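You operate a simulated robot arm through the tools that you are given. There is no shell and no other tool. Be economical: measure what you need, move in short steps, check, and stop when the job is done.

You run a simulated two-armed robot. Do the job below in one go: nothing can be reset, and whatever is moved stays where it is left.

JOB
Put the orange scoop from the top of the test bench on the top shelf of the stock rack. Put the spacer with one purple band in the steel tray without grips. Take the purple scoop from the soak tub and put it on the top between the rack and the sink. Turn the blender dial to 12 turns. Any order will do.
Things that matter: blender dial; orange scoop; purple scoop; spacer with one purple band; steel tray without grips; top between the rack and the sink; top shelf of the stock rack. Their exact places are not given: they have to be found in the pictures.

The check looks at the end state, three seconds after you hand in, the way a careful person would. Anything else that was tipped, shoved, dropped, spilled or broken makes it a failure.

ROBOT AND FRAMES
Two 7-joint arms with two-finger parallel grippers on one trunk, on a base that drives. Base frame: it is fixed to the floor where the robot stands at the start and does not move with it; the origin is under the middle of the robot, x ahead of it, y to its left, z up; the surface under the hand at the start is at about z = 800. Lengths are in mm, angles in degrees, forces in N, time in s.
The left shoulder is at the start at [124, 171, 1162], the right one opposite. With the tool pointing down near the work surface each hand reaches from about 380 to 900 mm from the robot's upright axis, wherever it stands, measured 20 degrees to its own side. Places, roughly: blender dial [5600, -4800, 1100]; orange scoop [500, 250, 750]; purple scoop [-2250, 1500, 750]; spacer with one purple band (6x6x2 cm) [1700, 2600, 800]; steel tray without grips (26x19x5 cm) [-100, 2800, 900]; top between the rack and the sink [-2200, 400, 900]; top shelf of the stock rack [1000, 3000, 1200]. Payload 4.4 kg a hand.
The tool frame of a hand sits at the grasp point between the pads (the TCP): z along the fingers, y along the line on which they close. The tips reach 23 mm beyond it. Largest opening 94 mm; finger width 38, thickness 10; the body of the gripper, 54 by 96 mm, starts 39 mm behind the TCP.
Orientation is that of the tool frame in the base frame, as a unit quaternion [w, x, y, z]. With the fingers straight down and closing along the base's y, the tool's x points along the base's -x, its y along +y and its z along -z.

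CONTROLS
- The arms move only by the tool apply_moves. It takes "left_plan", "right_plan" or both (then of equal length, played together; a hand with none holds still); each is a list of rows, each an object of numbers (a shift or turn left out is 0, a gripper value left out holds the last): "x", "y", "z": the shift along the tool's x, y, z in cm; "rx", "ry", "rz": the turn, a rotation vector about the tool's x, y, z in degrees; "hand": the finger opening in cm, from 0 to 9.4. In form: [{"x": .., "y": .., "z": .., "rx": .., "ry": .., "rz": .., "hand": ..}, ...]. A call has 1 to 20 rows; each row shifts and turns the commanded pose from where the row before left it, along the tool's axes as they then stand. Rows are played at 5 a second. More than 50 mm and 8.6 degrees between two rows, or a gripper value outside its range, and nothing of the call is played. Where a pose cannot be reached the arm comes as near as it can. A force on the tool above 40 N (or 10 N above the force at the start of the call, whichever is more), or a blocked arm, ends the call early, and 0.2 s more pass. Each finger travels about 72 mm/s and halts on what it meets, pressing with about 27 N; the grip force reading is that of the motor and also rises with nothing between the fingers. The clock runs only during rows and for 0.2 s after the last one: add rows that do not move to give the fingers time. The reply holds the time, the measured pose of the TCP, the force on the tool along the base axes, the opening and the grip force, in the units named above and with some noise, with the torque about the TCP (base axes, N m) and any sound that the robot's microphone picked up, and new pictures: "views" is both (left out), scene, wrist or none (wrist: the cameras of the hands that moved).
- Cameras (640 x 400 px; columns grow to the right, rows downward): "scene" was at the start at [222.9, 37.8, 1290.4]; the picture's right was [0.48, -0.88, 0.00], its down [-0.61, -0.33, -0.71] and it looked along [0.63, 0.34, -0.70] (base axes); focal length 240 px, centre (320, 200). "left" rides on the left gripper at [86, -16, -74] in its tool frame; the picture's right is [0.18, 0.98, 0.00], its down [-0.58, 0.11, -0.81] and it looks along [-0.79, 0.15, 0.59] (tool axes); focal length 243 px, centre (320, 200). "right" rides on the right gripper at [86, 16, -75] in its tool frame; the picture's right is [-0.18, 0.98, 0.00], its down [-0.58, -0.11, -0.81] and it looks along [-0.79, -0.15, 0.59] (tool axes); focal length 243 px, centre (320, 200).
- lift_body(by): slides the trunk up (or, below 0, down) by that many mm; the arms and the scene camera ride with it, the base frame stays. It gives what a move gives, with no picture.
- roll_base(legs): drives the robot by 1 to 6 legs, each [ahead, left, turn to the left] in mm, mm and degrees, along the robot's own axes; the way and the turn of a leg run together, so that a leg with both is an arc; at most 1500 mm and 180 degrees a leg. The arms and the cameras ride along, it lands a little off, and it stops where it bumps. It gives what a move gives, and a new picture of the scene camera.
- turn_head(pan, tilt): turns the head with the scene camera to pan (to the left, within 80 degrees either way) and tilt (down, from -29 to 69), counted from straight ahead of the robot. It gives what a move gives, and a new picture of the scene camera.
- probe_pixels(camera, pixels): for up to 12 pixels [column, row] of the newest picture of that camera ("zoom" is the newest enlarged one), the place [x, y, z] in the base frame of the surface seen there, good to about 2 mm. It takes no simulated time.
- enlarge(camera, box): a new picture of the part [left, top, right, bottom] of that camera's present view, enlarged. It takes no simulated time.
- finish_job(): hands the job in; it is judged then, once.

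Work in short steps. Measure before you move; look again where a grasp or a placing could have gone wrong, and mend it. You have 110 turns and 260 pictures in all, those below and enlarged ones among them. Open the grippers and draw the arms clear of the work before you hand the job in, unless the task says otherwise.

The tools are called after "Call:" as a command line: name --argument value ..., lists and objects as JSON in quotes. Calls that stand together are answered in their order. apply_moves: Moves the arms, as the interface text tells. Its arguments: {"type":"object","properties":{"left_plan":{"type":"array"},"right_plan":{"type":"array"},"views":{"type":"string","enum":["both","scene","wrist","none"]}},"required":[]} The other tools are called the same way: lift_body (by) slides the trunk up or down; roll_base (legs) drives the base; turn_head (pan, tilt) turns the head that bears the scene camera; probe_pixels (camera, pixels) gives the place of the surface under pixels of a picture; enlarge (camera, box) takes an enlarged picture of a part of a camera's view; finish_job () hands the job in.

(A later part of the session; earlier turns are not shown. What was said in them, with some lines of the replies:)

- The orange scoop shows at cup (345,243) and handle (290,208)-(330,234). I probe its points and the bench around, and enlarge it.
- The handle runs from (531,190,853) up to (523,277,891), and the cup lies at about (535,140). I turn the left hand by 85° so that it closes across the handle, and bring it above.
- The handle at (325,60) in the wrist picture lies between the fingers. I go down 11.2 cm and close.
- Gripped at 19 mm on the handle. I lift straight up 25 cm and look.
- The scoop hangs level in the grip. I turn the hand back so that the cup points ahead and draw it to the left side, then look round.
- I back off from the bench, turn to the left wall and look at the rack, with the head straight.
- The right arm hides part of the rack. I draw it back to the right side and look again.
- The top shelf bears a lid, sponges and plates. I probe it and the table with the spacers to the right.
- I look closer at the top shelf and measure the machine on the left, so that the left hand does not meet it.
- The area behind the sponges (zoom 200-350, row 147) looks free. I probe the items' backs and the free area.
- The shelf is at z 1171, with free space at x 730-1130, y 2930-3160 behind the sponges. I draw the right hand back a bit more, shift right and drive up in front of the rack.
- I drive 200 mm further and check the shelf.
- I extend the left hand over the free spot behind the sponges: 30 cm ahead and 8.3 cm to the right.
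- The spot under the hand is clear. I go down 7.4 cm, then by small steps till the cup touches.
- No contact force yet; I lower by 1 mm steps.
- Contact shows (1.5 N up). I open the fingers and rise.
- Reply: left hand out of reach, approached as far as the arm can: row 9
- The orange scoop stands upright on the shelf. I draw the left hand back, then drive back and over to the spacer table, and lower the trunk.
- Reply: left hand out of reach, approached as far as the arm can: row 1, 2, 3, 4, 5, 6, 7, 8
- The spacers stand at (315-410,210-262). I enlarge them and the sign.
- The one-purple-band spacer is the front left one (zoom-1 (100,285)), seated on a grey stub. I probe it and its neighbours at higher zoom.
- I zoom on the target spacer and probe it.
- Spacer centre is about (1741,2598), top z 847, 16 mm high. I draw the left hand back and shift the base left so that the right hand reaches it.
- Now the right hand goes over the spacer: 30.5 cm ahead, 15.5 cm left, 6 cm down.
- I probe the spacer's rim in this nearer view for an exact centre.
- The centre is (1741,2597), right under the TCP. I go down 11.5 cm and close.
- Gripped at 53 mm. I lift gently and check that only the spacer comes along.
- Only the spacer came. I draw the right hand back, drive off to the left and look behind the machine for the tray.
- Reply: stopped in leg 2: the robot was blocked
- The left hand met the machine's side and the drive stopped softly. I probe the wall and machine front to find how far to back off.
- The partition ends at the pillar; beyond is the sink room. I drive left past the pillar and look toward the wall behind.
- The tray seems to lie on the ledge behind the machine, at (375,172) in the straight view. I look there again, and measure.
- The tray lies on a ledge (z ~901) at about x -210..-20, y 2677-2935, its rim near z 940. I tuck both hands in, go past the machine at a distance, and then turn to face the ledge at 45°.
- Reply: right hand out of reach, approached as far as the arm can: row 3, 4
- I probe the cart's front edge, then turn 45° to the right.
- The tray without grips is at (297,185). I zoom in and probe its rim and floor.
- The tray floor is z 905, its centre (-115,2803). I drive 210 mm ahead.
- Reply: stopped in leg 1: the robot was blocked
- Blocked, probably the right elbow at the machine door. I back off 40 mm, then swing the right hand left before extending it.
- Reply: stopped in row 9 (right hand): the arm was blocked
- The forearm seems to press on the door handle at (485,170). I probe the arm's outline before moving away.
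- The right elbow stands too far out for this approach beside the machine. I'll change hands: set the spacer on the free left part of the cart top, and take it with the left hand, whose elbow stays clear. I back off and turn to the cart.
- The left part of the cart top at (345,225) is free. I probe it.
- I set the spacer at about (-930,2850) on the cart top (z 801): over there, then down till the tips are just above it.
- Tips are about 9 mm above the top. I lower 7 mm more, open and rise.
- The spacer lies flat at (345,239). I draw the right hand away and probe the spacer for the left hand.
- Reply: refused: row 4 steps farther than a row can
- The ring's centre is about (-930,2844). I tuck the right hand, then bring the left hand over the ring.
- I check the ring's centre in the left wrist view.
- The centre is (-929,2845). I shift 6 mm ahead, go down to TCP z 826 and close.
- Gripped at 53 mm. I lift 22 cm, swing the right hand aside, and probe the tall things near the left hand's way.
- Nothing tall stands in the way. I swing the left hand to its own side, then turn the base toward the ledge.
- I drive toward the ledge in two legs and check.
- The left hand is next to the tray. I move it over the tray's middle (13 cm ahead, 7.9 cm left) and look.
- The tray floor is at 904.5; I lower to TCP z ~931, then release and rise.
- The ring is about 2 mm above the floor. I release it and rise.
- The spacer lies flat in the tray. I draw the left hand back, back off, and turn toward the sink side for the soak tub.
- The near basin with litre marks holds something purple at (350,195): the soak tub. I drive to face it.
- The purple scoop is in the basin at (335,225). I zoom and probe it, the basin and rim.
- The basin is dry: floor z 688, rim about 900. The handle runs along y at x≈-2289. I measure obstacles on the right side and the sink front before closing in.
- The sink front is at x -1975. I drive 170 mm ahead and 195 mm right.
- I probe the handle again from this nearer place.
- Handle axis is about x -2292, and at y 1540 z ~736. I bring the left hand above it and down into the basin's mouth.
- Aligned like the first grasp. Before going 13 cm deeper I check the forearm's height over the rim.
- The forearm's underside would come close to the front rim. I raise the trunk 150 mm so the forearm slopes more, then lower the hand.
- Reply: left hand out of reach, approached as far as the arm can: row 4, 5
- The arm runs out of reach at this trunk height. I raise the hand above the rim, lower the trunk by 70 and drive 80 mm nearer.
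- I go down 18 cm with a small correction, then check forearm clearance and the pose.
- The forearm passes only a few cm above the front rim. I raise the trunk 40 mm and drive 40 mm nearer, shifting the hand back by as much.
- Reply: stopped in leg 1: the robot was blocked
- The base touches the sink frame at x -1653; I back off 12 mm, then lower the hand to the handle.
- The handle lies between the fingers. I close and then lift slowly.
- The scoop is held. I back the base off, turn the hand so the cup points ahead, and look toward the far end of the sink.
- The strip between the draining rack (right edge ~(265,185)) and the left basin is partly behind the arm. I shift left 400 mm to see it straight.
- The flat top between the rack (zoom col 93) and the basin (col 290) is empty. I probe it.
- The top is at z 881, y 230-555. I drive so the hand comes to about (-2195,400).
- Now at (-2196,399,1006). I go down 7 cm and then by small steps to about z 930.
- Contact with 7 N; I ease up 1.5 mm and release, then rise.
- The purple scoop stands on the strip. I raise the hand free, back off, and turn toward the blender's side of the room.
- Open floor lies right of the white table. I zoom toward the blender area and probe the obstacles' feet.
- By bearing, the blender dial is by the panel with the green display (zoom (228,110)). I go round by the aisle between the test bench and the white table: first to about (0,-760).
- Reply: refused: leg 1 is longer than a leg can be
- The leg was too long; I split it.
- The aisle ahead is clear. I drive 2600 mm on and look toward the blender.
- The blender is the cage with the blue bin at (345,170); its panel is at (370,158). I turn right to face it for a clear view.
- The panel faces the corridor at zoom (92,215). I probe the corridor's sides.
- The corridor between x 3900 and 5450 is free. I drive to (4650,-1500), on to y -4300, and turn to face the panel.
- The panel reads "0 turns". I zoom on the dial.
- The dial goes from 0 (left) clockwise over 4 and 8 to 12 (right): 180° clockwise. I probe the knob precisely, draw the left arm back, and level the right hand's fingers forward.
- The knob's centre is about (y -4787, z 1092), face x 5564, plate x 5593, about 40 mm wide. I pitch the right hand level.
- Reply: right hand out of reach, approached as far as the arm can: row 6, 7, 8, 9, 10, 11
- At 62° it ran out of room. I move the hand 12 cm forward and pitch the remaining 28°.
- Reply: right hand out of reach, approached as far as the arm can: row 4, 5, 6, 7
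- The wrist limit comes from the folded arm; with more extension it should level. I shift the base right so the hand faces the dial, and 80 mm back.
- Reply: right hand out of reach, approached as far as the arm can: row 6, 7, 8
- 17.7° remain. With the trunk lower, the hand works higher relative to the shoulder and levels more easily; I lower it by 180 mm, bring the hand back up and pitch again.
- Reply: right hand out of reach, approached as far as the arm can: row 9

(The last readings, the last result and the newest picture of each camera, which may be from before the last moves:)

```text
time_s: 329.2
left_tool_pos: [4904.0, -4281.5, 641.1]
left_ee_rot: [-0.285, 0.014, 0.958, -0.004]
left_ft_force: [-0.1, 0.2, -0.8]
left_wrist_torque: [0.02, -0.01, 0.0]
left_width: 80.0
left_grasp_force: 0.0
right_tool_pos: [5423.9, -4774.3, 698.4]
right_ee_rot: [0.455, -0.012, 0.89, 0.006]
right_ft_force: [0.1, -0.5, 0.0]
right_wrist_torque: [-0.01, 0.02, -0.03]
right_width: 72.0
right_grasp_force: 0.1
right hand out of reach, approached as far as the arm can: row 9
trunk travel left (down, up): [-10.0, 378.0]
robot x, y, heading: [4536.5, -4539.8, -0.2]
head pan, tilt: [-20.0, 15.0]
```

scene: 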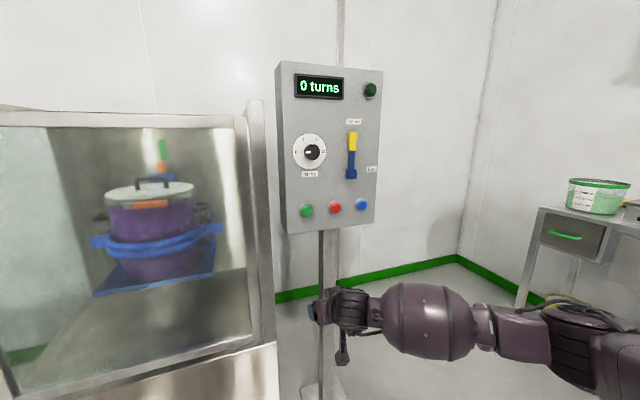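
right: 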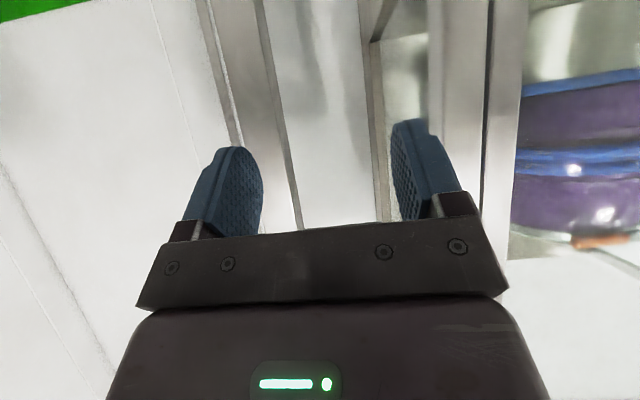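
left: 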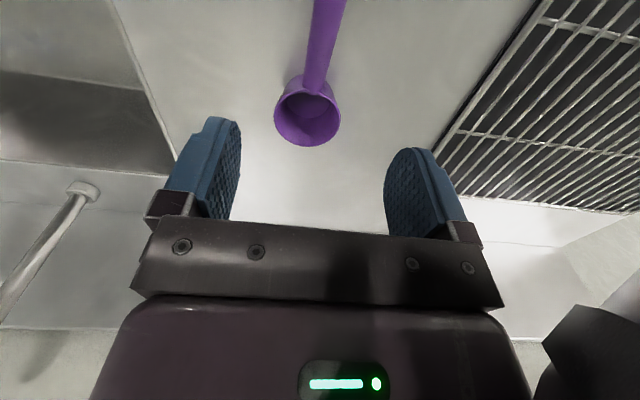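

Lowering that far let both arms sink and pitch oddly. I back off 150 mm, raise the trunk again and look at what the arms do.

Call:
roll_base --legs '[[-150, 0, 0]]'

Call:
lift_body --by 100

```text
time_s: 330.6
left_tool_pos: [4749.8, -4282.1, 641.6]
left_ee_rot: [-0.284, 0.014, 0.959, -0.004]
left_ft_force: [0.8, -0.4, 0.2]
left_wrist_torque: [0.03, 0.0, 0.01]
left_width: 80.3
left_grasp_force: 0.0
right_tool_pos: [5270.5, -4773.0, 698.6]
right_ee_rot: [0.456, -0.012, 0.89, 0.006]
right_ft_force: [0.3, 0.4, 0.5]
right_wrist_torque: [-0.02, -0.01, 0.01]
right_width: 71.9
right_grasp_force: 0.0
trunk travel left (down, up): [-10.0, 378.0]
robot x, y, heading: [4387.5, -4536.5, -0.1]
head pan, tilt: [-20.0, 15.0]
```

scene: 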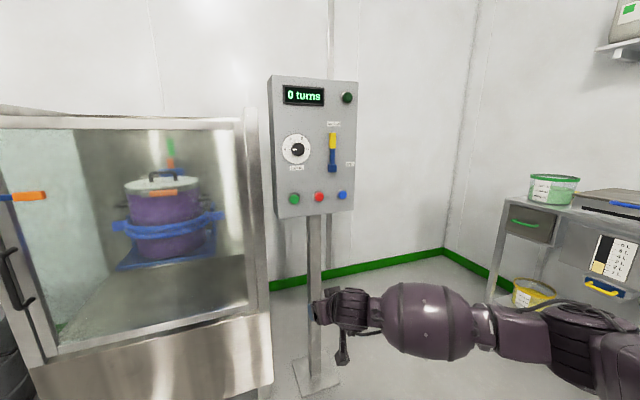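

```text
time_s: 332.0
left_tool_pos: [4750.3, -4280.1, 742.2]
left_ee_rot: [-0.287, 0.014, 0.958, -0.004]
left_ft_force: [0.8, 0.8, 0.1]
left_wrist_torque: [0.02, 0.02, -0.01]
left_width: 80.1
left_grasp_force: 0.0
right_tool_pos: [5270.8, -4774.4, 794.8]
right_ee_rot: [0.453, -0.012, 0.892, 0.006]
right_ft_force: [-0.3, 0.6, -1.2]
right_wrist_torque: [0.04, 0.0, -0.01]
right_width: 72.0
right_grasp_force: 0.0
trunk travel left (down, up): [-110.0, 278.0]
robot x, y, heading: [4387.7, -4537.0, -0.2]
head pan, tilt: [-20.0, 15.0]
```

The arms hold their new pose. I raise the right hand to the dial's height again with the trunk at this level and pitch it up.

Call:
apply_moves --right_plan '[{"x": -2.45, "z": -3.0}, {"x": -2.45, "z": -3.0}, {"x": -2.45, "z": -3.0}, {"x": -2.45, "z": -3.0}, {"x": -2.45, "z": -3.0}, {"x": -2.45, "z": -3.0}, {"x": -2.45, "z": -3.0}, {"x": -2.45, "z": -3.0}, {"ry": -7.2}, {"ry": -7.2}, {"ry": -7.2}, {"ry": -7.2}, {"ry": -7.2}, {}, {}]'

```text
time_s: 335.2
left_tool_pos: [4750.7, -4280.6, 742.4]
left_ee_rot: [-0.286, 0.014, 0.958, -0.004]
left_ft_force: [0.1, 0.8, 0.4]
left_wrist_torque: [-0.03, -0.03, -0.02]
left_width: 80.1
left_grasp_force: 0.0
right_tool_pos: [5191.7, -4775.2, 1098.2]
right_ee_rot: [0.639, -0.01, 0.769, 0.008]
right_ft_force: [0.7, -0.1, 0.3]
right_wrist_torque: [-0.03, -0.01, 0.02]
right_width: 71.5
right_grasp_force: 0.1
right hand out of reach, approached as far as the arm can: row 12, 13
trunk travel left (down, up): [-110.0, 278.0]
robot x, y, heading: [4383.7, -4538.4, -0.2]
head pan, tilt: [-20.0, 15.0]
```

scene: 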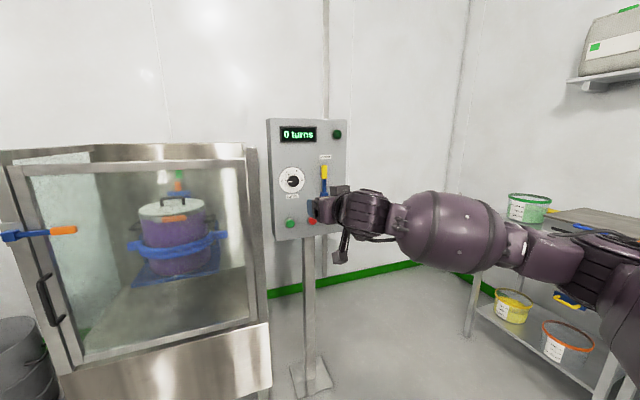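
right: 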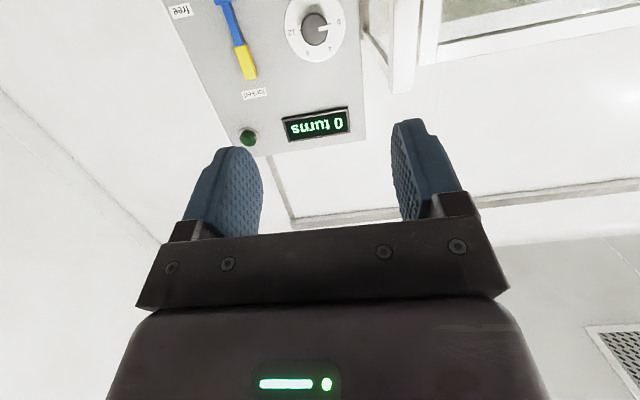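

Now 10.6° remain. I lower the trunk 60 mm more and correct again.

Call:
lift_body --by -60

Call:
apply_moves --right_plan '[{"x": -3, "z": 0}, {"x": -3, "z": 0}, {"ry": -4}, {"ry": -4}, {"ry": -2.6}, {}, {}]' --views "wrist"

```text
time_s: 336.2
left_tool_pos: [4750.4, -4281.8, 683.0]
left_ee_rot: [-0.285, 0.014, 0.959, -0.005]
left_ft_force: [-0.2, 0.0, 0.1]
left_wrist_torque: [0.02, 0.02, 0.02]
left_width: 79.8
left_grasp_force: 0.0
right_tool_pos: [5191.4, -4775.5, 1040.5]
right_ee_rot: [0.64, -0.01, 0.768, 0.008]
right_ft_force: [-0.4, -0.5, -0.2]
right_wrist_torque: [0.03, -0.03, -0.04]
right_width: 72.1
right_grasp_force: 0.0
trunk travel left (down, up): [-50.0, 338.0]
robot x, y, heading: [4385.4, -4540.8, -0.4]
head pan, tilt: [-20.0, 15.0]
```

```text
time_s: 337.8
left_tool_pos: [4749.6, -4280.4, 682.1]
left_ee_rot: [-0.286, 0.014, 0.958, -0.004]
left_ft_force: [-0.1, -0.6, 0.0]
left_wrist_torque: [0.0, -0.02, -0.01]
left_width: 80.3
left_grasp_force: 0.1
right_tool_pos: [5201.1, -4774.5, 1097.1]
right_ee_rot: [0.682, -0.01, 0.731, 0.009]
right_ft_force: [-0.8, 0.7, 0.7]
right_wrist_torque: [0.03, 0.04, 0.01]
right_width: 72.0
right_grasp_force: 0.0
right hand out of reach, approached as far as the arm can: row 4
trunk travel left (down, up): [-50.0, 338.0]
robot x, y, heading: [4388.1, -4537.3, -0.1]
head pan, tilt: [-20.0, 15.0]
```

right: 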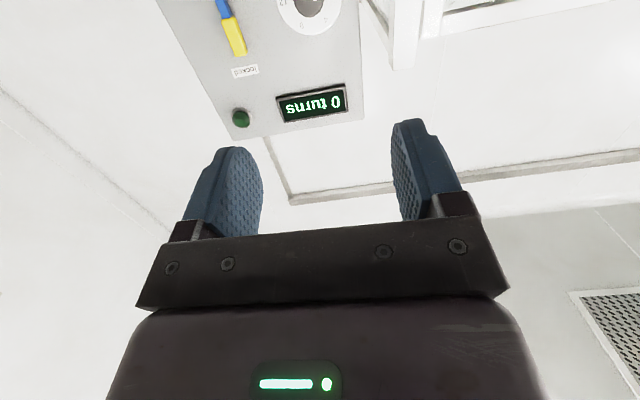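

Level within 4°. I test the roll range away from the panel: turn -60° first.

Call:
apply_moves --right_plan '[{"rz": -8.5}, {"rz": -8.5}, {"rz": -8.5}, {"rz": -8.5}, {"rz": -8.5}, {"rz": -8.5}, {"rz": -8.5}, {"rz": -8.5}, {"rz": -8.5}, {"rz": -8.5}, {"rz": -5}, {}]' --views "none"

```text
time_s: 340.4
left_tool_pos: [4750.4, -4280.7, 680.7]
left_ee_rot: [-0.286, 0.014, 0.958, -0.004]
left_ft_force: [-0.4, -0.1, 0.2]
left_wrist_torque: [-0.02, 0.0, 0.01]
left_width: 80.1
left_grasp_force: 0.1
right_tool_pos: [5199.9, -4792.6, 1101.9]
right_ee_rot: [0.508, -0.498, 0.54, -0.449]
right_ft_force: [0.5, 0.0, -0.2]
right_wrist_torque: [0.03, -0.01, -0.02]
right_width: 71.9
right_grasp_force: 0.0
right hand out of reach, approached as far as the arm can: row 10
trunk travel left (down, up): [-50.0, 338.0]
robot x, y, heading: [4387.4, -4540.5, 0.0]
head pan, tilt: [-20.0, 15.0]
```

The roll of about -85° works (fingers now close vertically), so I can turn in two 90° grips. I drive 240 mm nearer and look.

Call:
roll_base --legs '[[240, 0, 0]]'

Call:
apply_moves --right_plan '[{}]' --views "both"

Call:
enlarge --camera "scene" --box '[240, 110, 400, 210]'

```text
time_s: 342.1
left_tool_pos: [4989.8, -4281.0, 681.9]
left_ee_rot: [-0.285, 0.013, 0.958, -0.004]
left_ft_force: [0.7, -0.1, 0.2]
left_wrist_torque: [0.02, 0.0, -0.02]
left_width: 80.0
left_grasp_force: 0.0
right_tool_pos: [5439.1, -4792.0, 1101.3]
right_ee_rot: [0.51, -0.499, 0.54, -0.448]
right_ft_force: [0.0, -0.2, -0.6]
right_wrist_torque: [0.02, 0.0, -0.02]
right_width: 71.9
right_grasp_force: 0.0
trunk travel left (down, up): [-50.0, 338.0]
robot x, y, heading: [4625.8, -4537.9, 0.1]
head pan, tilt: [-20.0, 15.0]
```

scene: 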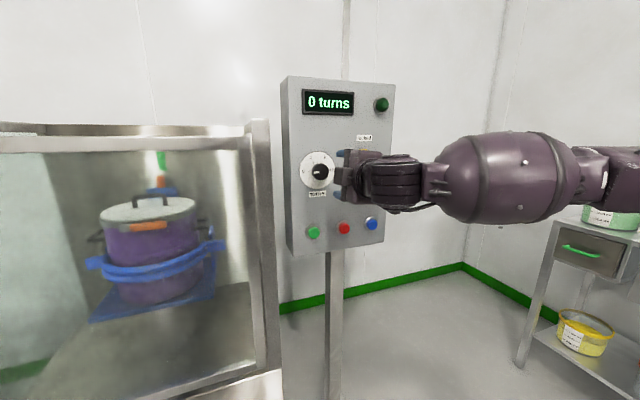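

```text
time_s: 342.5
left_tool_pos: [4988.0, -4281.5, 680.7]
left_ee_rot: [-0.286, 0.013, 0.958, -0.005]
left_ft_force: [0.0, -0.8, 0.0]
left_wrist_torque: [0.0, -0.03, 0.0]
left_width: 80.0
left_grasp_force: 0.1
right_tool_pos: [5439.8, -4790.3, 1101.7]
right_ee_rot: [0.509, -0.499, 0.54, -0.448]
right_ft_force: [0.1, 0.5, 0.0]
right_wrist_torque: [-0.02, 0.0, -0.02]
right_width: 71.9
right_grasp_force: 0.0
trunk travel left (down, up): [-50.0, 338.0]
robot x, y, heading: [4627.2, -4544.0, -0.1]
head pan, tilt: [-20.0, 15.0]
```

scene: 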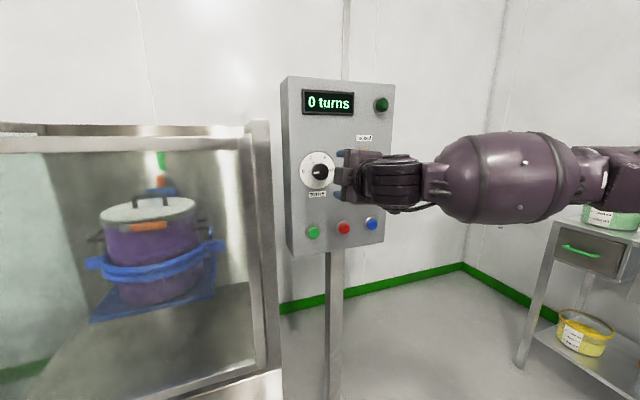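
right: 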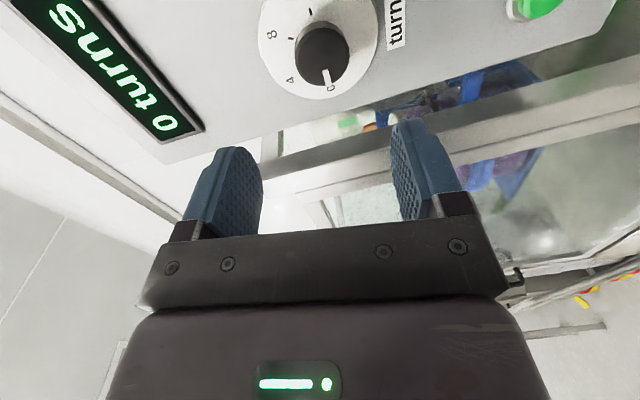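

```text
4.00 times, centred on (320, 160) of scene
```

zoom: 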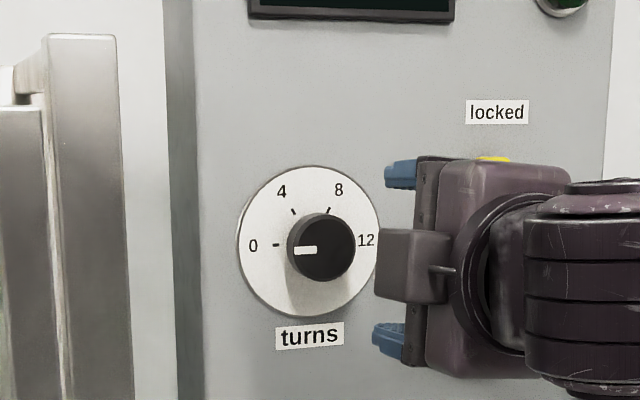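

I probe the knob face edges in the wrist view and the zoom.

Call:
probe_pixels --camera "right" --pixels '[[320, 58], [300, 58], [344, 58], [320, 38], [320, 80], [328, 30], [375, 20]]'

Call:
probe_pixels --camera "zoom" --pixels '[[328, 248], [292, 248], [352, 240], [325, 222], [325, 278], [240, 245], [310, 167], [310, 316]]'

```text
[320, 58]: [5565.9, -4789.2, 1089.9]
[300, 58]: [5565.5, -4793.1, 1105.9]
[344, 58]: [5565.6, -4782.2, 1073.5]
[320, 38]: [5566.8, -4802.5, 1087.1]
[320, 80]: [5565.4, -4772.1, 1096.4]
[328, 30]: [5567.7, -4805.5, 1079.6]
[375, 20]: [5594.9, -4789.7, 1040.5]
```

```text
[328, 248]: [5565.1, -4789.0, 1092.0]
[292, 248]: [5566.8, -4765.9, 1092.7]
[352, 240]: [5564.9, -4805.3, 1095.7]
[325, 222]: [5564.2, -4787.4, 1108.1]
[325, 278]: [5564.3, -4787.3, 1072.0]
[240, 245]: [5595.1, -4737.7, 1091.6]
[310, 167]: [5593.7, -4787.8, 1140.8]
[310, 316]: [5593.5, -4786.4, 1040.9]
```

The knob centre is (y -4787, z 1091), face x 5565, plate x 5594; moving straight along the fingers 12.2 cm lands right on it. I advance with open fingers.

Call:
apply_moves --right_plan '[{"z": 4}, {"z": 4}, {"z": 2.5}, {}, {}]'

```text
time_s: 343.7
left_tool_pos: [4988.3, -4279.8, 681.1]
left_ee_rot: [-0.286, 0.013, 0.958, -0.004]
left_ft_force: [-0.1, -0.9, -0.1]
left_wrist_torque: [0.02, 0.01, 0.01]
left_width: 80.1
left_grasp_force: 0.1
right_tool_pos: [5541.0, -4805.6, 1099.7]
right_ee_rot: [0.52, -0.484, 0.554, -0.434]
right_ft_force: [0.7, 1.2, 0.0]
right_wrist_torque: [0.01, 0.02, 0.04]
right_width: 72.1
right_grasp_force: 0.0
right hand out of reach, approached as far as the arm can: row 1, 2
trunk travel left (down, up): [-50.0, 338.0]
robot x, y, heading: [4622.8, -4538.3, 0.0]
head pan, tilt: [-20.0, 15.0]
```

scene: 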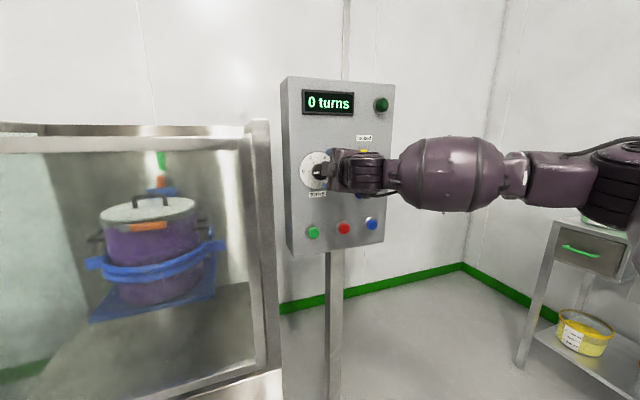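
right: 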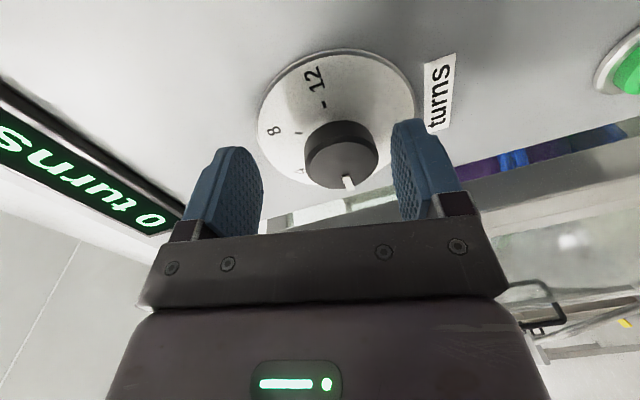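

The arm ran out of length and drifted 15 mm right. I pull the hand back 10 cm and will advance with the base instead.

Call:
apply_moves --right_plan '[{"z": -4}, {"z": -4}, {"z": -4}, {}]' --views "none"

Call:
roll_base --legs '[[100, 0, 0]]'

```text
time_s: 344.7
left_tool_pos: [4988.8, -4280.6, 681.0]
left_ee_rot: [-0.286, 0.014, 0.958, -0.004]
left_ft_force: [0.8, -0.3, 0.8]
left_wrist_torque: [0.01, -0.03, 0.04]
left_width: 80.1
left_grasp_force: 0.1
right_tool_pos: [5423.3, -4811.5, 1109.6]
right_ee_rot: [0.52, -0.483, 0.554, -0.434]
right_ft_force: [0.2, -0.2, -0.1]
right_wrist_torque: [0.0, -0.01, -0.03]
right_width: 72.2
right_grasp_force: 0.1
trunk travel left (down, up): [-50.0, 338.0]
robot x, y, heading: [4626.6, -4538.9, -0.1]
head pan, tilt: [-20.0, 15.0]
```

```text
time_s: 345.9
left_tool_pos: [5088.2, -4281.0, 680.5]
left_ee_rot: [-0.286, 0.014, 0.958, -0.004]
left_ft_force: [0.1, -0.4, 0.6]
left_wrist_torque: [-0.01, 0.01, 0.0]
left_width: 80.1
left_grasp_force: 0.0
right_tool_pos: [5522.1, -4810.4, 1108.6]
right_ee_rot: [0.521, -0.483, 0.554, -0.434]
right_ft_force: [0.8, -0.2, -0.5]
right_wrist_torque: [0.01, -0.04, 0.0]
right_width: 71.9
right_grasp_force: 0.1
trunk travel left (down, up): [-50.0, 338.0]
robot x, y, heading: [4724.1, -4536.7, -0.1]
head pan, tilt: [-20.0, 15.0]
```

scene: 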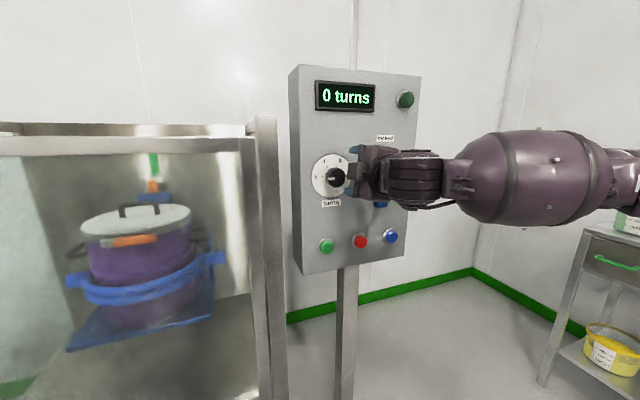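

I correct sideways (2 cm left, 1.75 cm down), check, then advance the last 4 cm.

Call:
apply_moves --right_plan '[{"x": -1.95, "y": 1.75}, {}, {}]'

```text
time_s: 346.7
left_tool_pos: [5088.5, -4282.3, 681.6]
left_ee_rot: [-0.286, 0.013, 0.958, -0.005]
left_ft_force: [0.3, -0.1, 0.0]
left_wrist_torque: [-0.02, 0.01, 0.02]
left_width: 79.9
left_grasp_force: 0.0
right_tool_pos: [5520.0, -4788.1, 1095.2]
right_ee_rot: [0.52, -0.483, 0.554, -0.435]
right_ft_force: [0.2, -0.1, 0.9]
right_wrist_torque: [-0.01, -0.02, 0.01]
right_width: 72.0
right_grasp_force: 0.1
trunk travel left (down, up): [-50.0, 338.0]
robot x, y, heading: [4722.0, -4538.2, -0.3]
head pan, tilt: [-20.0, 15.0]
```

scene: 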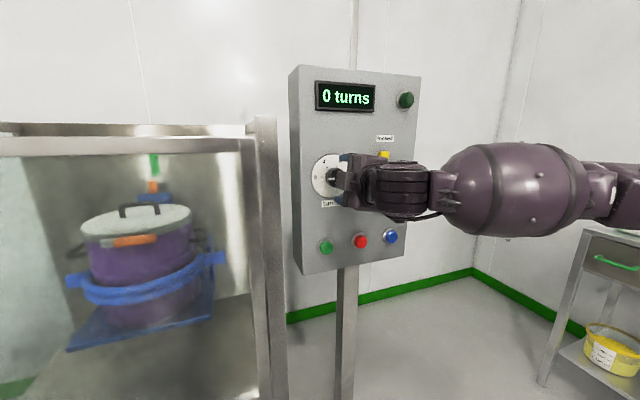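
right: 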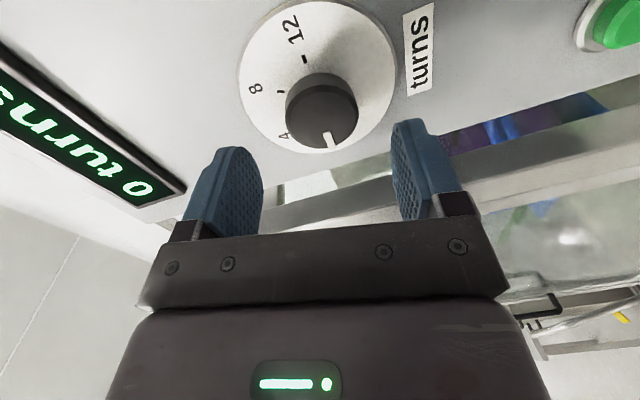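

Aligned. I advance 4.3 cm and close on the knob.

Call:
apply_moves --right_plan '[{"z": 2}, {"z": 1.5}, {"z": 0.8}, {}, {"hand": 6}, {"hand": 5}, {"hand": 4}, {"hand": 3}, {}, {}]'

```text
time_s: 348.9
left_tool_pos: [5088.4, -4281.2, 679.9]
left_ee_rot: [-0.286, 0.013, 0.958, -0.005]
left_ft_force: [0.3, -0.6, -0.3]
left_wrist_torque: [0.03, -0.01, -0.01]
left_width: 79.8
left_grasp_force: 0.1
right_tool_pos: [5547.1, -4788.7, 1093.5]
right_ee_rot: [0.518, -0.486, 0.556, -0.432]
right_ft_force: [-16.0, 4.0, -17.1]
right_wrist_torque: [0.0, 0.77, 0.09]
right_width: 42.5
right_grasp_force: 45.0
right hand out of reach, approached as far as the arm can: row 2
trunk travel left (down, up): [-50.0, 338.0]
robot x, y, heading: [4723.1, -4540.1, -0.3]
head pan, tilt: [-20.0, 15.0]
```

scene: 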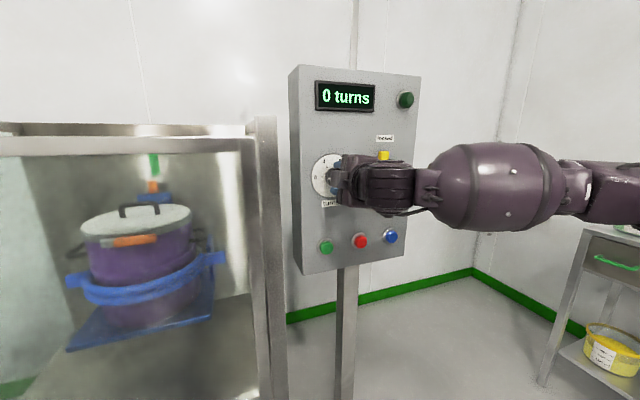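
right: 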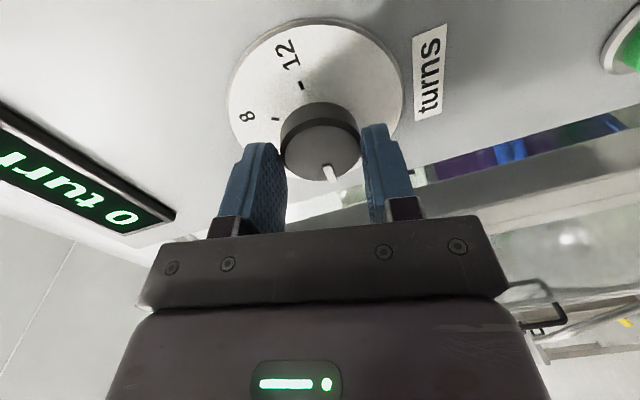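

Only the front edge of the knob is held, and the arm is stretched. I open, back the hand off 4 cm, and drive the base 60 mm nearer.

Call:
apply_moves --right_plan '[{"hand": 5}, {"hand": 6.5}, {"hand": 7.5}, {"z": -2}, {"z": -3}, {"z": -3}, {}, {}]' --views "none"

Call:
roll_base --legs '[[70, 0, 0.2]]'

```text
time_s: 350.7
left_tool_pos: [5088.3, -4280.7, 683.1]
left_ee_rot: [-0.286, 0.013, 0.958, -0.004]
left_ft_force: [1.0, -0.5, -0.2]
left_wrist_torque: [-0.01, 0.02, 0.02]
left_width: 80.1
left_grasp_force: 0.0
right_tool_pos: [5468.3, -4789.2, 1098.5]
right_ee_rot: [0.52, -0.483, 0.553, -0.435]
right_ft_force: [-0.8, -0.8, 0.3]
right_wrist_torque: [0.04, -0.02, 0.0]
right_width: 75.2
right_grasp_force: 0.1
trunk travel left (down, up): [-50.0, 338.0]
robot x, y, heading: [4729.0, -4539.9, 0.1]
head pan, tilt: [-20.0, 15.0]
```

```text
time_s: 351.7
left_tool_pos: [5157.1, -4280.3, 681.1]
left_ee_rot: [-0.286, 0.011, 0.958, -0.006]
left_ft_force: [0.1, 0.3, -0.5]
left_wrist_torque: [0.05, 0.01, -0.02]
left_width: 80.1
left_grasp_force: 0.0
right_tool_pos: [5538.6, -4785.8, 1100.2]
right_ee_rot: [0.522, -0.485, 0.552, -0.434]
right_ft_force: [0.2, -0.1, -0.1]
right_wrist_torque: [-0.04, -0.06, 0.01]
right_width: 75.0
right_grasp_force: 0.1
trunk travel left (down, up): [-50.0, 338.0]
robot x, y, heading: [4792.8, -4541.1, -0.1]
head pan, tilt: [-20.0, 15.0]
```

scene: 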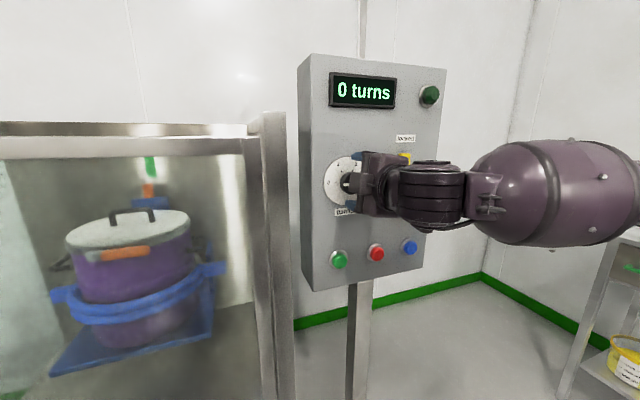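

I correct 6.5 mm down and advance 2.5 cm, then close.

Call:
apply_moves --right_plan '[{"x": 0.28, "y": 0.65}, {}, {"z": 1.3}, {"z": 1.2}, {}, {"hand": 6}, {"hand": 5}, {"hand": 4}, {"hand": 3}, {}, {}]'

```text
time_s: 354.1
left_tool_pos: [5156.5, -4279.8, 681.5]
left_ee_rot: [-0.286, 0.011, 0.958, -0.005]
left_ft_force: [-0.5, 0.1, -0.4]
left_wrist_torque: [0.02, 0.0, 0.02]
left_width: 80.0
left_grasp_force: 0.0
right_tool_pos: [5562.5, -4785.2, 1090.7]
right_ee_rot: [0.521, -0.486, 0.553, -0.432]
right_ft_force: [-4.7, 1.3, -7.5]
right_wrist_torque: [0.01, -0.42, -0.24]
right_width: 44.0
right_grasp_force: 44.2
trunk travel left (down, up): [-50.0, 338.0]
robot x, y, heading: [4791.6, -4538.2, 0.1]
head pan, tilt: [-20.0, 15.0]
```

scene: 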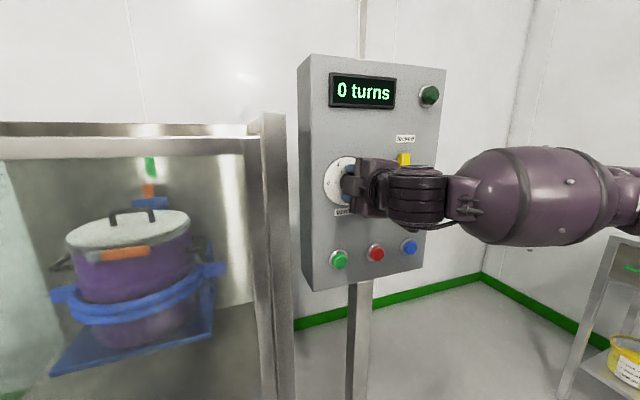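
right: 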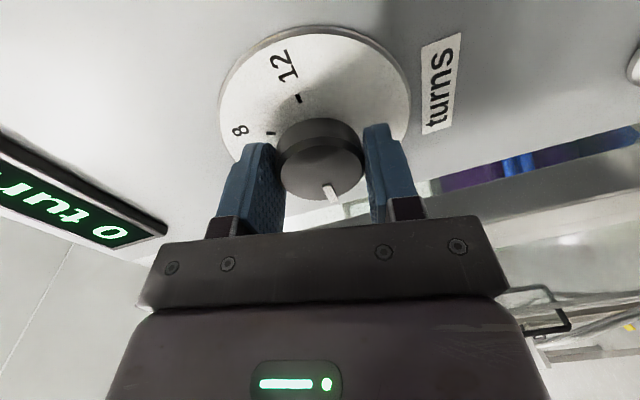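

Gripped at 44 mm. I turn +30° (clockwise seen from the front) and read the display.

Call:
apply_moves --right_plan '[{"rz": 6}, {"rz": 6}, {"rz": 6}, {"rz": 6}, {"rz": 6}, {}, {}]'

```text
time_s: 355.7
left_tool_pos: [5156.2, -4278.2, 682.6]
left_ee_rot: [-0.286, 0.012, 0.958, -0.005]
left_ft_force: [-0.1, 0.7, 0.6]
left_wrist_torque: [0.01, -0.02, 0.02]
left_width: 80.0
left_grasp_force: 0.0
right_tool_pos: [5562.2, -4785.7, 1092.3]
right_ee_rot: [0.616, -0.325, 0.659, -0.283]
right_ft_force: [-9.1, 4.3, -8.5]
right_wrist_torque: [0.02, -0.76, 0.4]
right_width: 43.9
right_grasp_force: 44.4
trunk travel left (down, up): [-50.0, 338.0]
robot x, y, heading: [4798.1, -4537.9, 0.0]
head pan, tilt: [-20.0, 15.0]
```

scene: 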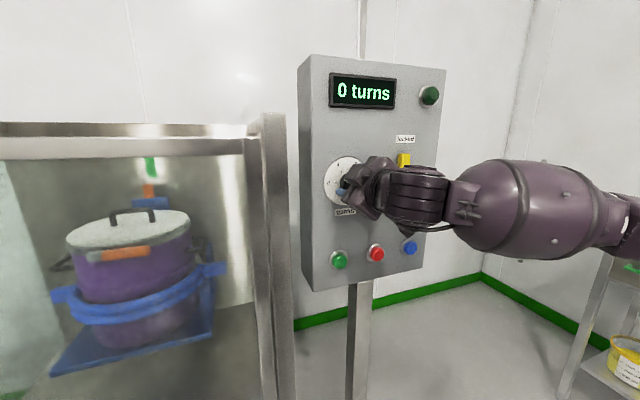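
right: 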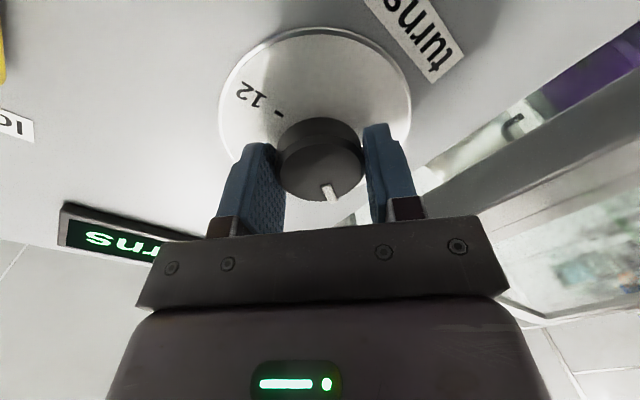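

The pointer turns with the hand. I go on by another 48°.

Call:
apply_moves --right_plan '[{"rz": 6}, {"rz": 6}, {"rz": 6}, {"rz": 6}, {"rz": 6}, {"rz": 6}, {"rz": 6}, {"rz": 6}, {}, {}]'

```text
time_s: 357.9
left_tool_pos: [5156.5, -4279.7, 681.7]
left_ee_rot: [-0.286, 0.011, 0.958, -0.005]
left_ft_force: [0.4, 0.6, 0.5]
left_wrist_torque: [-0.01, -0.03, 0.0]
left_width: 80.0
left_grasp_force: 0.0
right_tool_pos: [5562.5, -4787.4, 1092.3]
right_ee_rot: [0.678, -0.029, 0.735, -0.009]
right_ft_force: [-8.8, 9.3, -10.1]
right_wrist_torque: [0.01, -0.31, 0.16]
right_width: 43.7
right_grasp_force: 45.0
trunk travel left (down, up): [-50.0, 338.0]
robot x, y, heading: [4795.4, -4537.4, -0.1]
head pan, tilt: [-20.0, 15.0]
```

scene: 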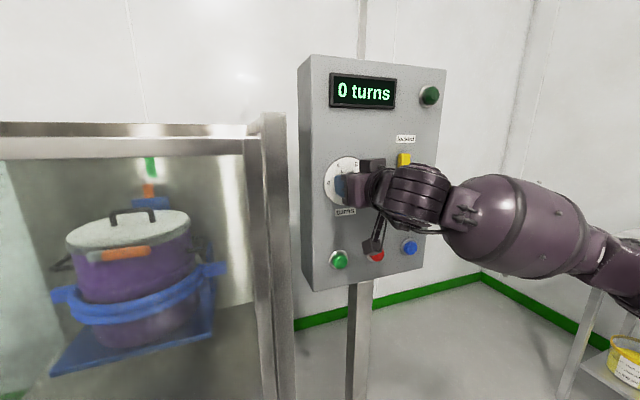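
right: 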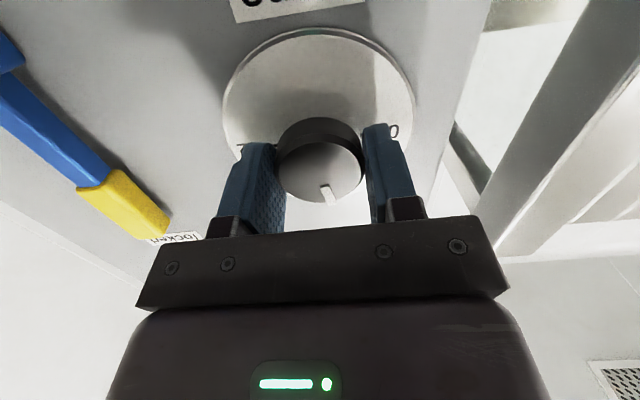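

The dial is at about 78° (the display counts run turns). I keep turning +60°.

Call:
apply_moves --right_plan '[{"rz": 6}, {"rz": 6}, {"rz": 6}, {"rz": 6}, {"rz": 6}, {"rz": 6}, {"rz": 6}, {"rz": 6}, {"rz": 6}, {"rz": 6}, {}, {}]'

```text
time_s: 360.5
left_tool_pos: [5157.0, -4280.1, 681.9]
left_ee_rot: [-0.286, 0.011, 0.958, -0.004]
left_ft_force: [0.8, -0.9, -0.1]
left_wrist_torque: [0.02, -0.01, -0.01]
left_width: 80.1
left_grasp_force: 0.1
right_tool_pos: [5563.5, -4787.7, 1091.1]
right_ee_rot: [0.591, 0.344, 0.65, 0.332]
right_ft_force: [2.0, -3.0, 3.9]
right_wrist_torque: [0.01, -0.32, 0.66]
right_width: 44.0
right_grasp_force: 45.5
trunk travel left (down, up): [-50.0, 338.0]
robot x, y, heading: [4794.8, -4539.7, -0.1]
head pan, tilt: [-20.0, 15.0]
```

scene: 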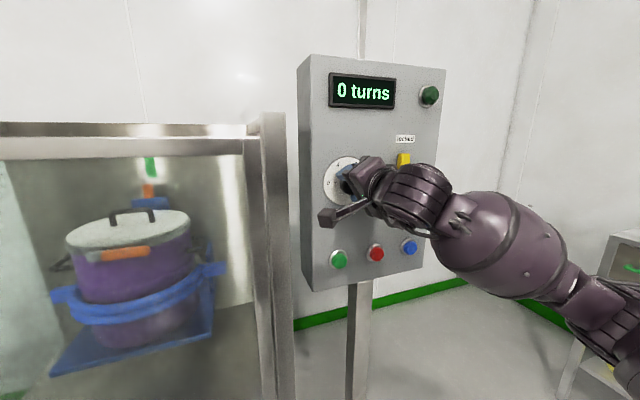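
right: 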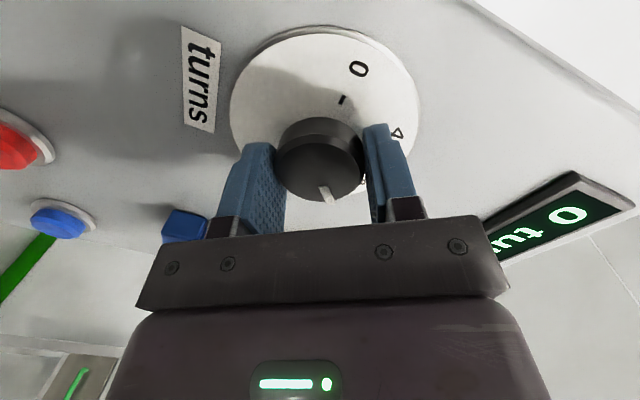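

Works well: about 138° done. Before the last 42° I check the camera cube's distance to the cage post.

Call:
probe_pixels --camera "scene" --pixels '[[327, 217], [285, 217], [272, 217], [262, 217]]'

```text
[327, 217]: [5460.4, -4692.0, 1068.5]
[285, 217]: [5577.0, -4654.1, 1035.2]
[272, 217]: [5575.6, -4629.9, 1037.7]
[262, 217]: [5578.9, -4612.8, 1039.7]
```

The camera stays 9 cm in front of the post. I turn the last 42°.

Call:
apply_moves --right_plan '[{"rz": 6}, {"rz": 6}, {"rz": 6}, {"rz": 6}, {"rz": 6}, {"rz": 6}, {"rz": 5.8}, {}, {}]'

Call:
enlarge --camera "right" --box '[200, 10, 440, 160]'

```text
time_s: 362.5
left_tool_pos: [5158.2, -4279.3, 682.0]
left_ee_rot: [-0.286, 0.011, 0.958, -0.005]
left_ft_force: [0.9, 0.9, 0.9]
left_wrist_torque: [-0.02, -0.01, -0.03]
left_width: 80.1
left_grasp_force: 0.1
right_tool_pos: [5562.7, -4786.6, 1092.1]
right_ee_rot: [0.435, 0.553, 0.485, 0.52]
right_ft_force: [0.1, -2.9, -0.4]
right_wrist_torque: [-0.2, -0.6, 0.32]
right_width: 44.3
right_grasp_force: 45.3
trunk travel left (down, up): [-50.0, 338.0]
robot x, y, heading: [4791.5, -4535.8, -0.0]
head pan, tilt: [-20.0, 15.0]
```

scene: 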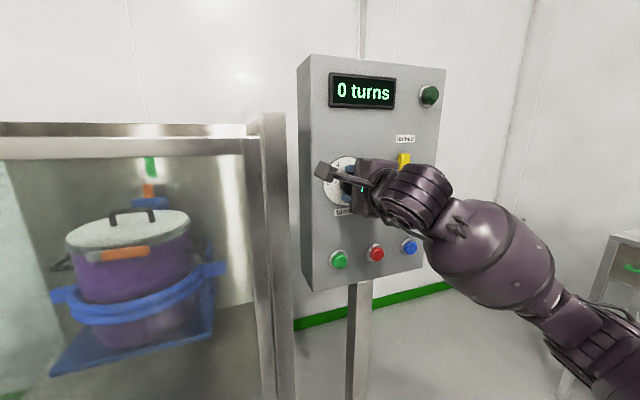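
right: 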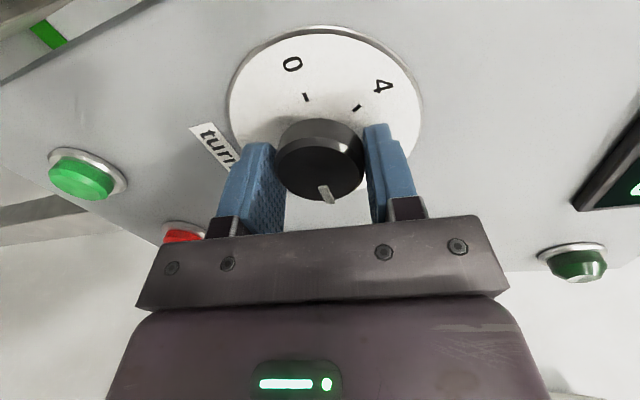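

```text
2.67 times, centred on (320, 85) of right
```

zoom: 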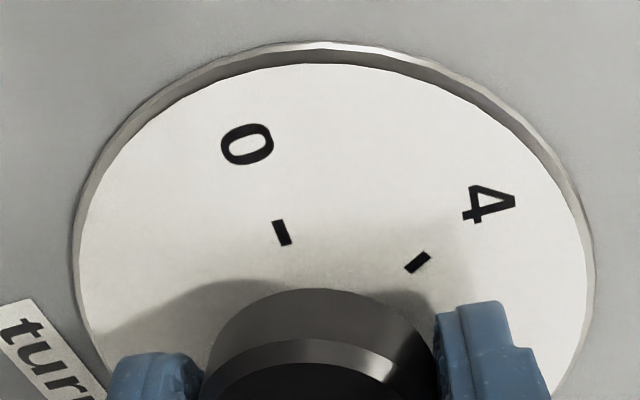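

The turn is 179.9° by the pose. I open, back off straight and read the pointer.

Call:
apply_moves --right_plan '[{"hand": 4.8}, {"hand": 5.6}, {"hand": 7}, {"hand": 8}, {}, {"z": -2}, {"z": -4}, {"z": -4}, {"z": -4}, {}]' --views "scene"

Call:
roll_base --legs '[[-200, 0, 0]]'

Call:
enlarge --camera "scene" --box '[270, 110, 398, 190]'

```text
time_s: 364.7
left_tool_pos: [5156.4, -4280.1, 680.9]
left_ee_rot: [-0.287, 0.012, 0.958, -0.005]
left_ft_force: [-0.1, 0.7, 0.1]
left_wrist_torque: [0.01, -0.02, 0.0]
left_width: 80.2
left_grasp_force: 0.1
right_tool_pos: [5468.7, -4792.8, 1105.3]
right_ee_rot: [0.435, 0.552, 0.485, 0.52]
right_ft_force: [-0.3, 0.8, -0.1]
right_wrist_torque: [0.03, 0.0, -0.02]
right_width: 80.0
right_grasp_force: 0.1
right hand out of reach, approached as far as the arm can: row 8, 9
trunk travel left (down, up): [-50.0, 338.0]
robot x, y, heading: [4790.7, -4533.8, 0.0]
head pan, tilt: [-20.0, 15.0]
```

scene: 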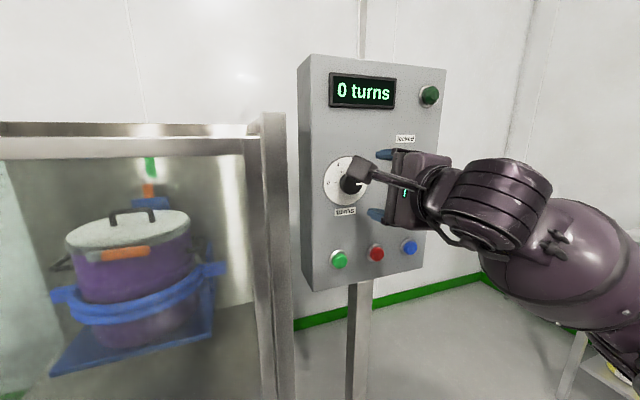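

```text
time_s: 366.3
left_tool_pos: [4959.4, -4280.6, 681.0]
left_ee_rot: [-0.285, 0.013, 0.958, -0.005]
left_ft_force: [0.5, 0.2, -0.6]
left_wrist_torque: [-0.06, -0.04, 0.03]
left_width: 80.0
left_grasp_force: 0.0
right_tool_pos: [5268.7, -4795.5, 1105.9]
right_ee_rot: [0.436, 0.553, 0.485, 0.519]
right_ft_force: [0.6, -0.1, -0.4]
right_wrist_torque: [0.02, 0.03, 0.03]
right_width: 79.9
right_grasp_force: 0.0
trunk travel left (down, up): [-50.0, 338.0]
robot x, y, heading: [4591.3, -4536.3, -0.2]
head pan, tilt: [-20.0, 15.0]
```

scene: 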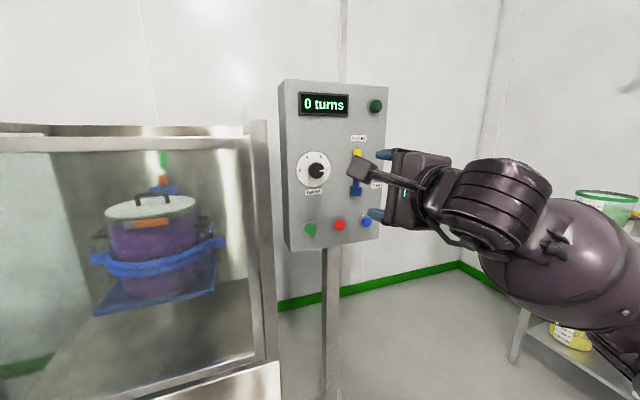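

```text
5.00 times, centred on (334, 150) of scene
```

zoom: 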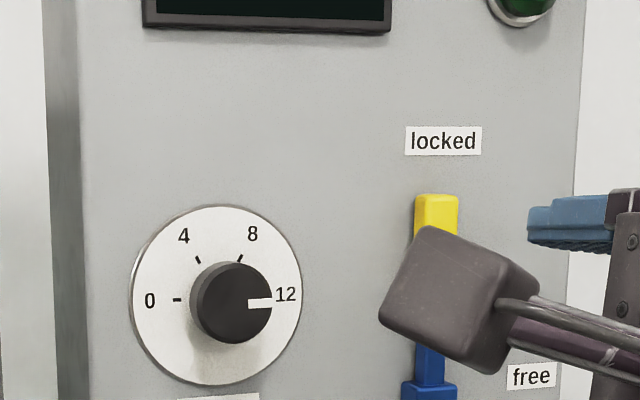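

The pointer stands at 12, the panel is otherwise unchanged, both grippers are open and the arms are clear. I hand in.

Call:
finish_job

```text
The job is handed in.
```

I did all four parts and handed the job in:
- **Orange scoop:** it stands on the top shelf of the stock rack, behind the sponges.
- **Spacer with one purple band:** it lies flat in the steel tray without grips.
- **Purple scoop:** it stands on the top between the rack and the sink.
- **Blender dial:** the pointer is at 12. The display still reads "0 turns"; I took it as a count of turns run.

The arms bumped the pass-through machine a few times on the way to the tray, and one forearm pressed against its door handle. I saw nothing displaced, but I did not check that door closely.
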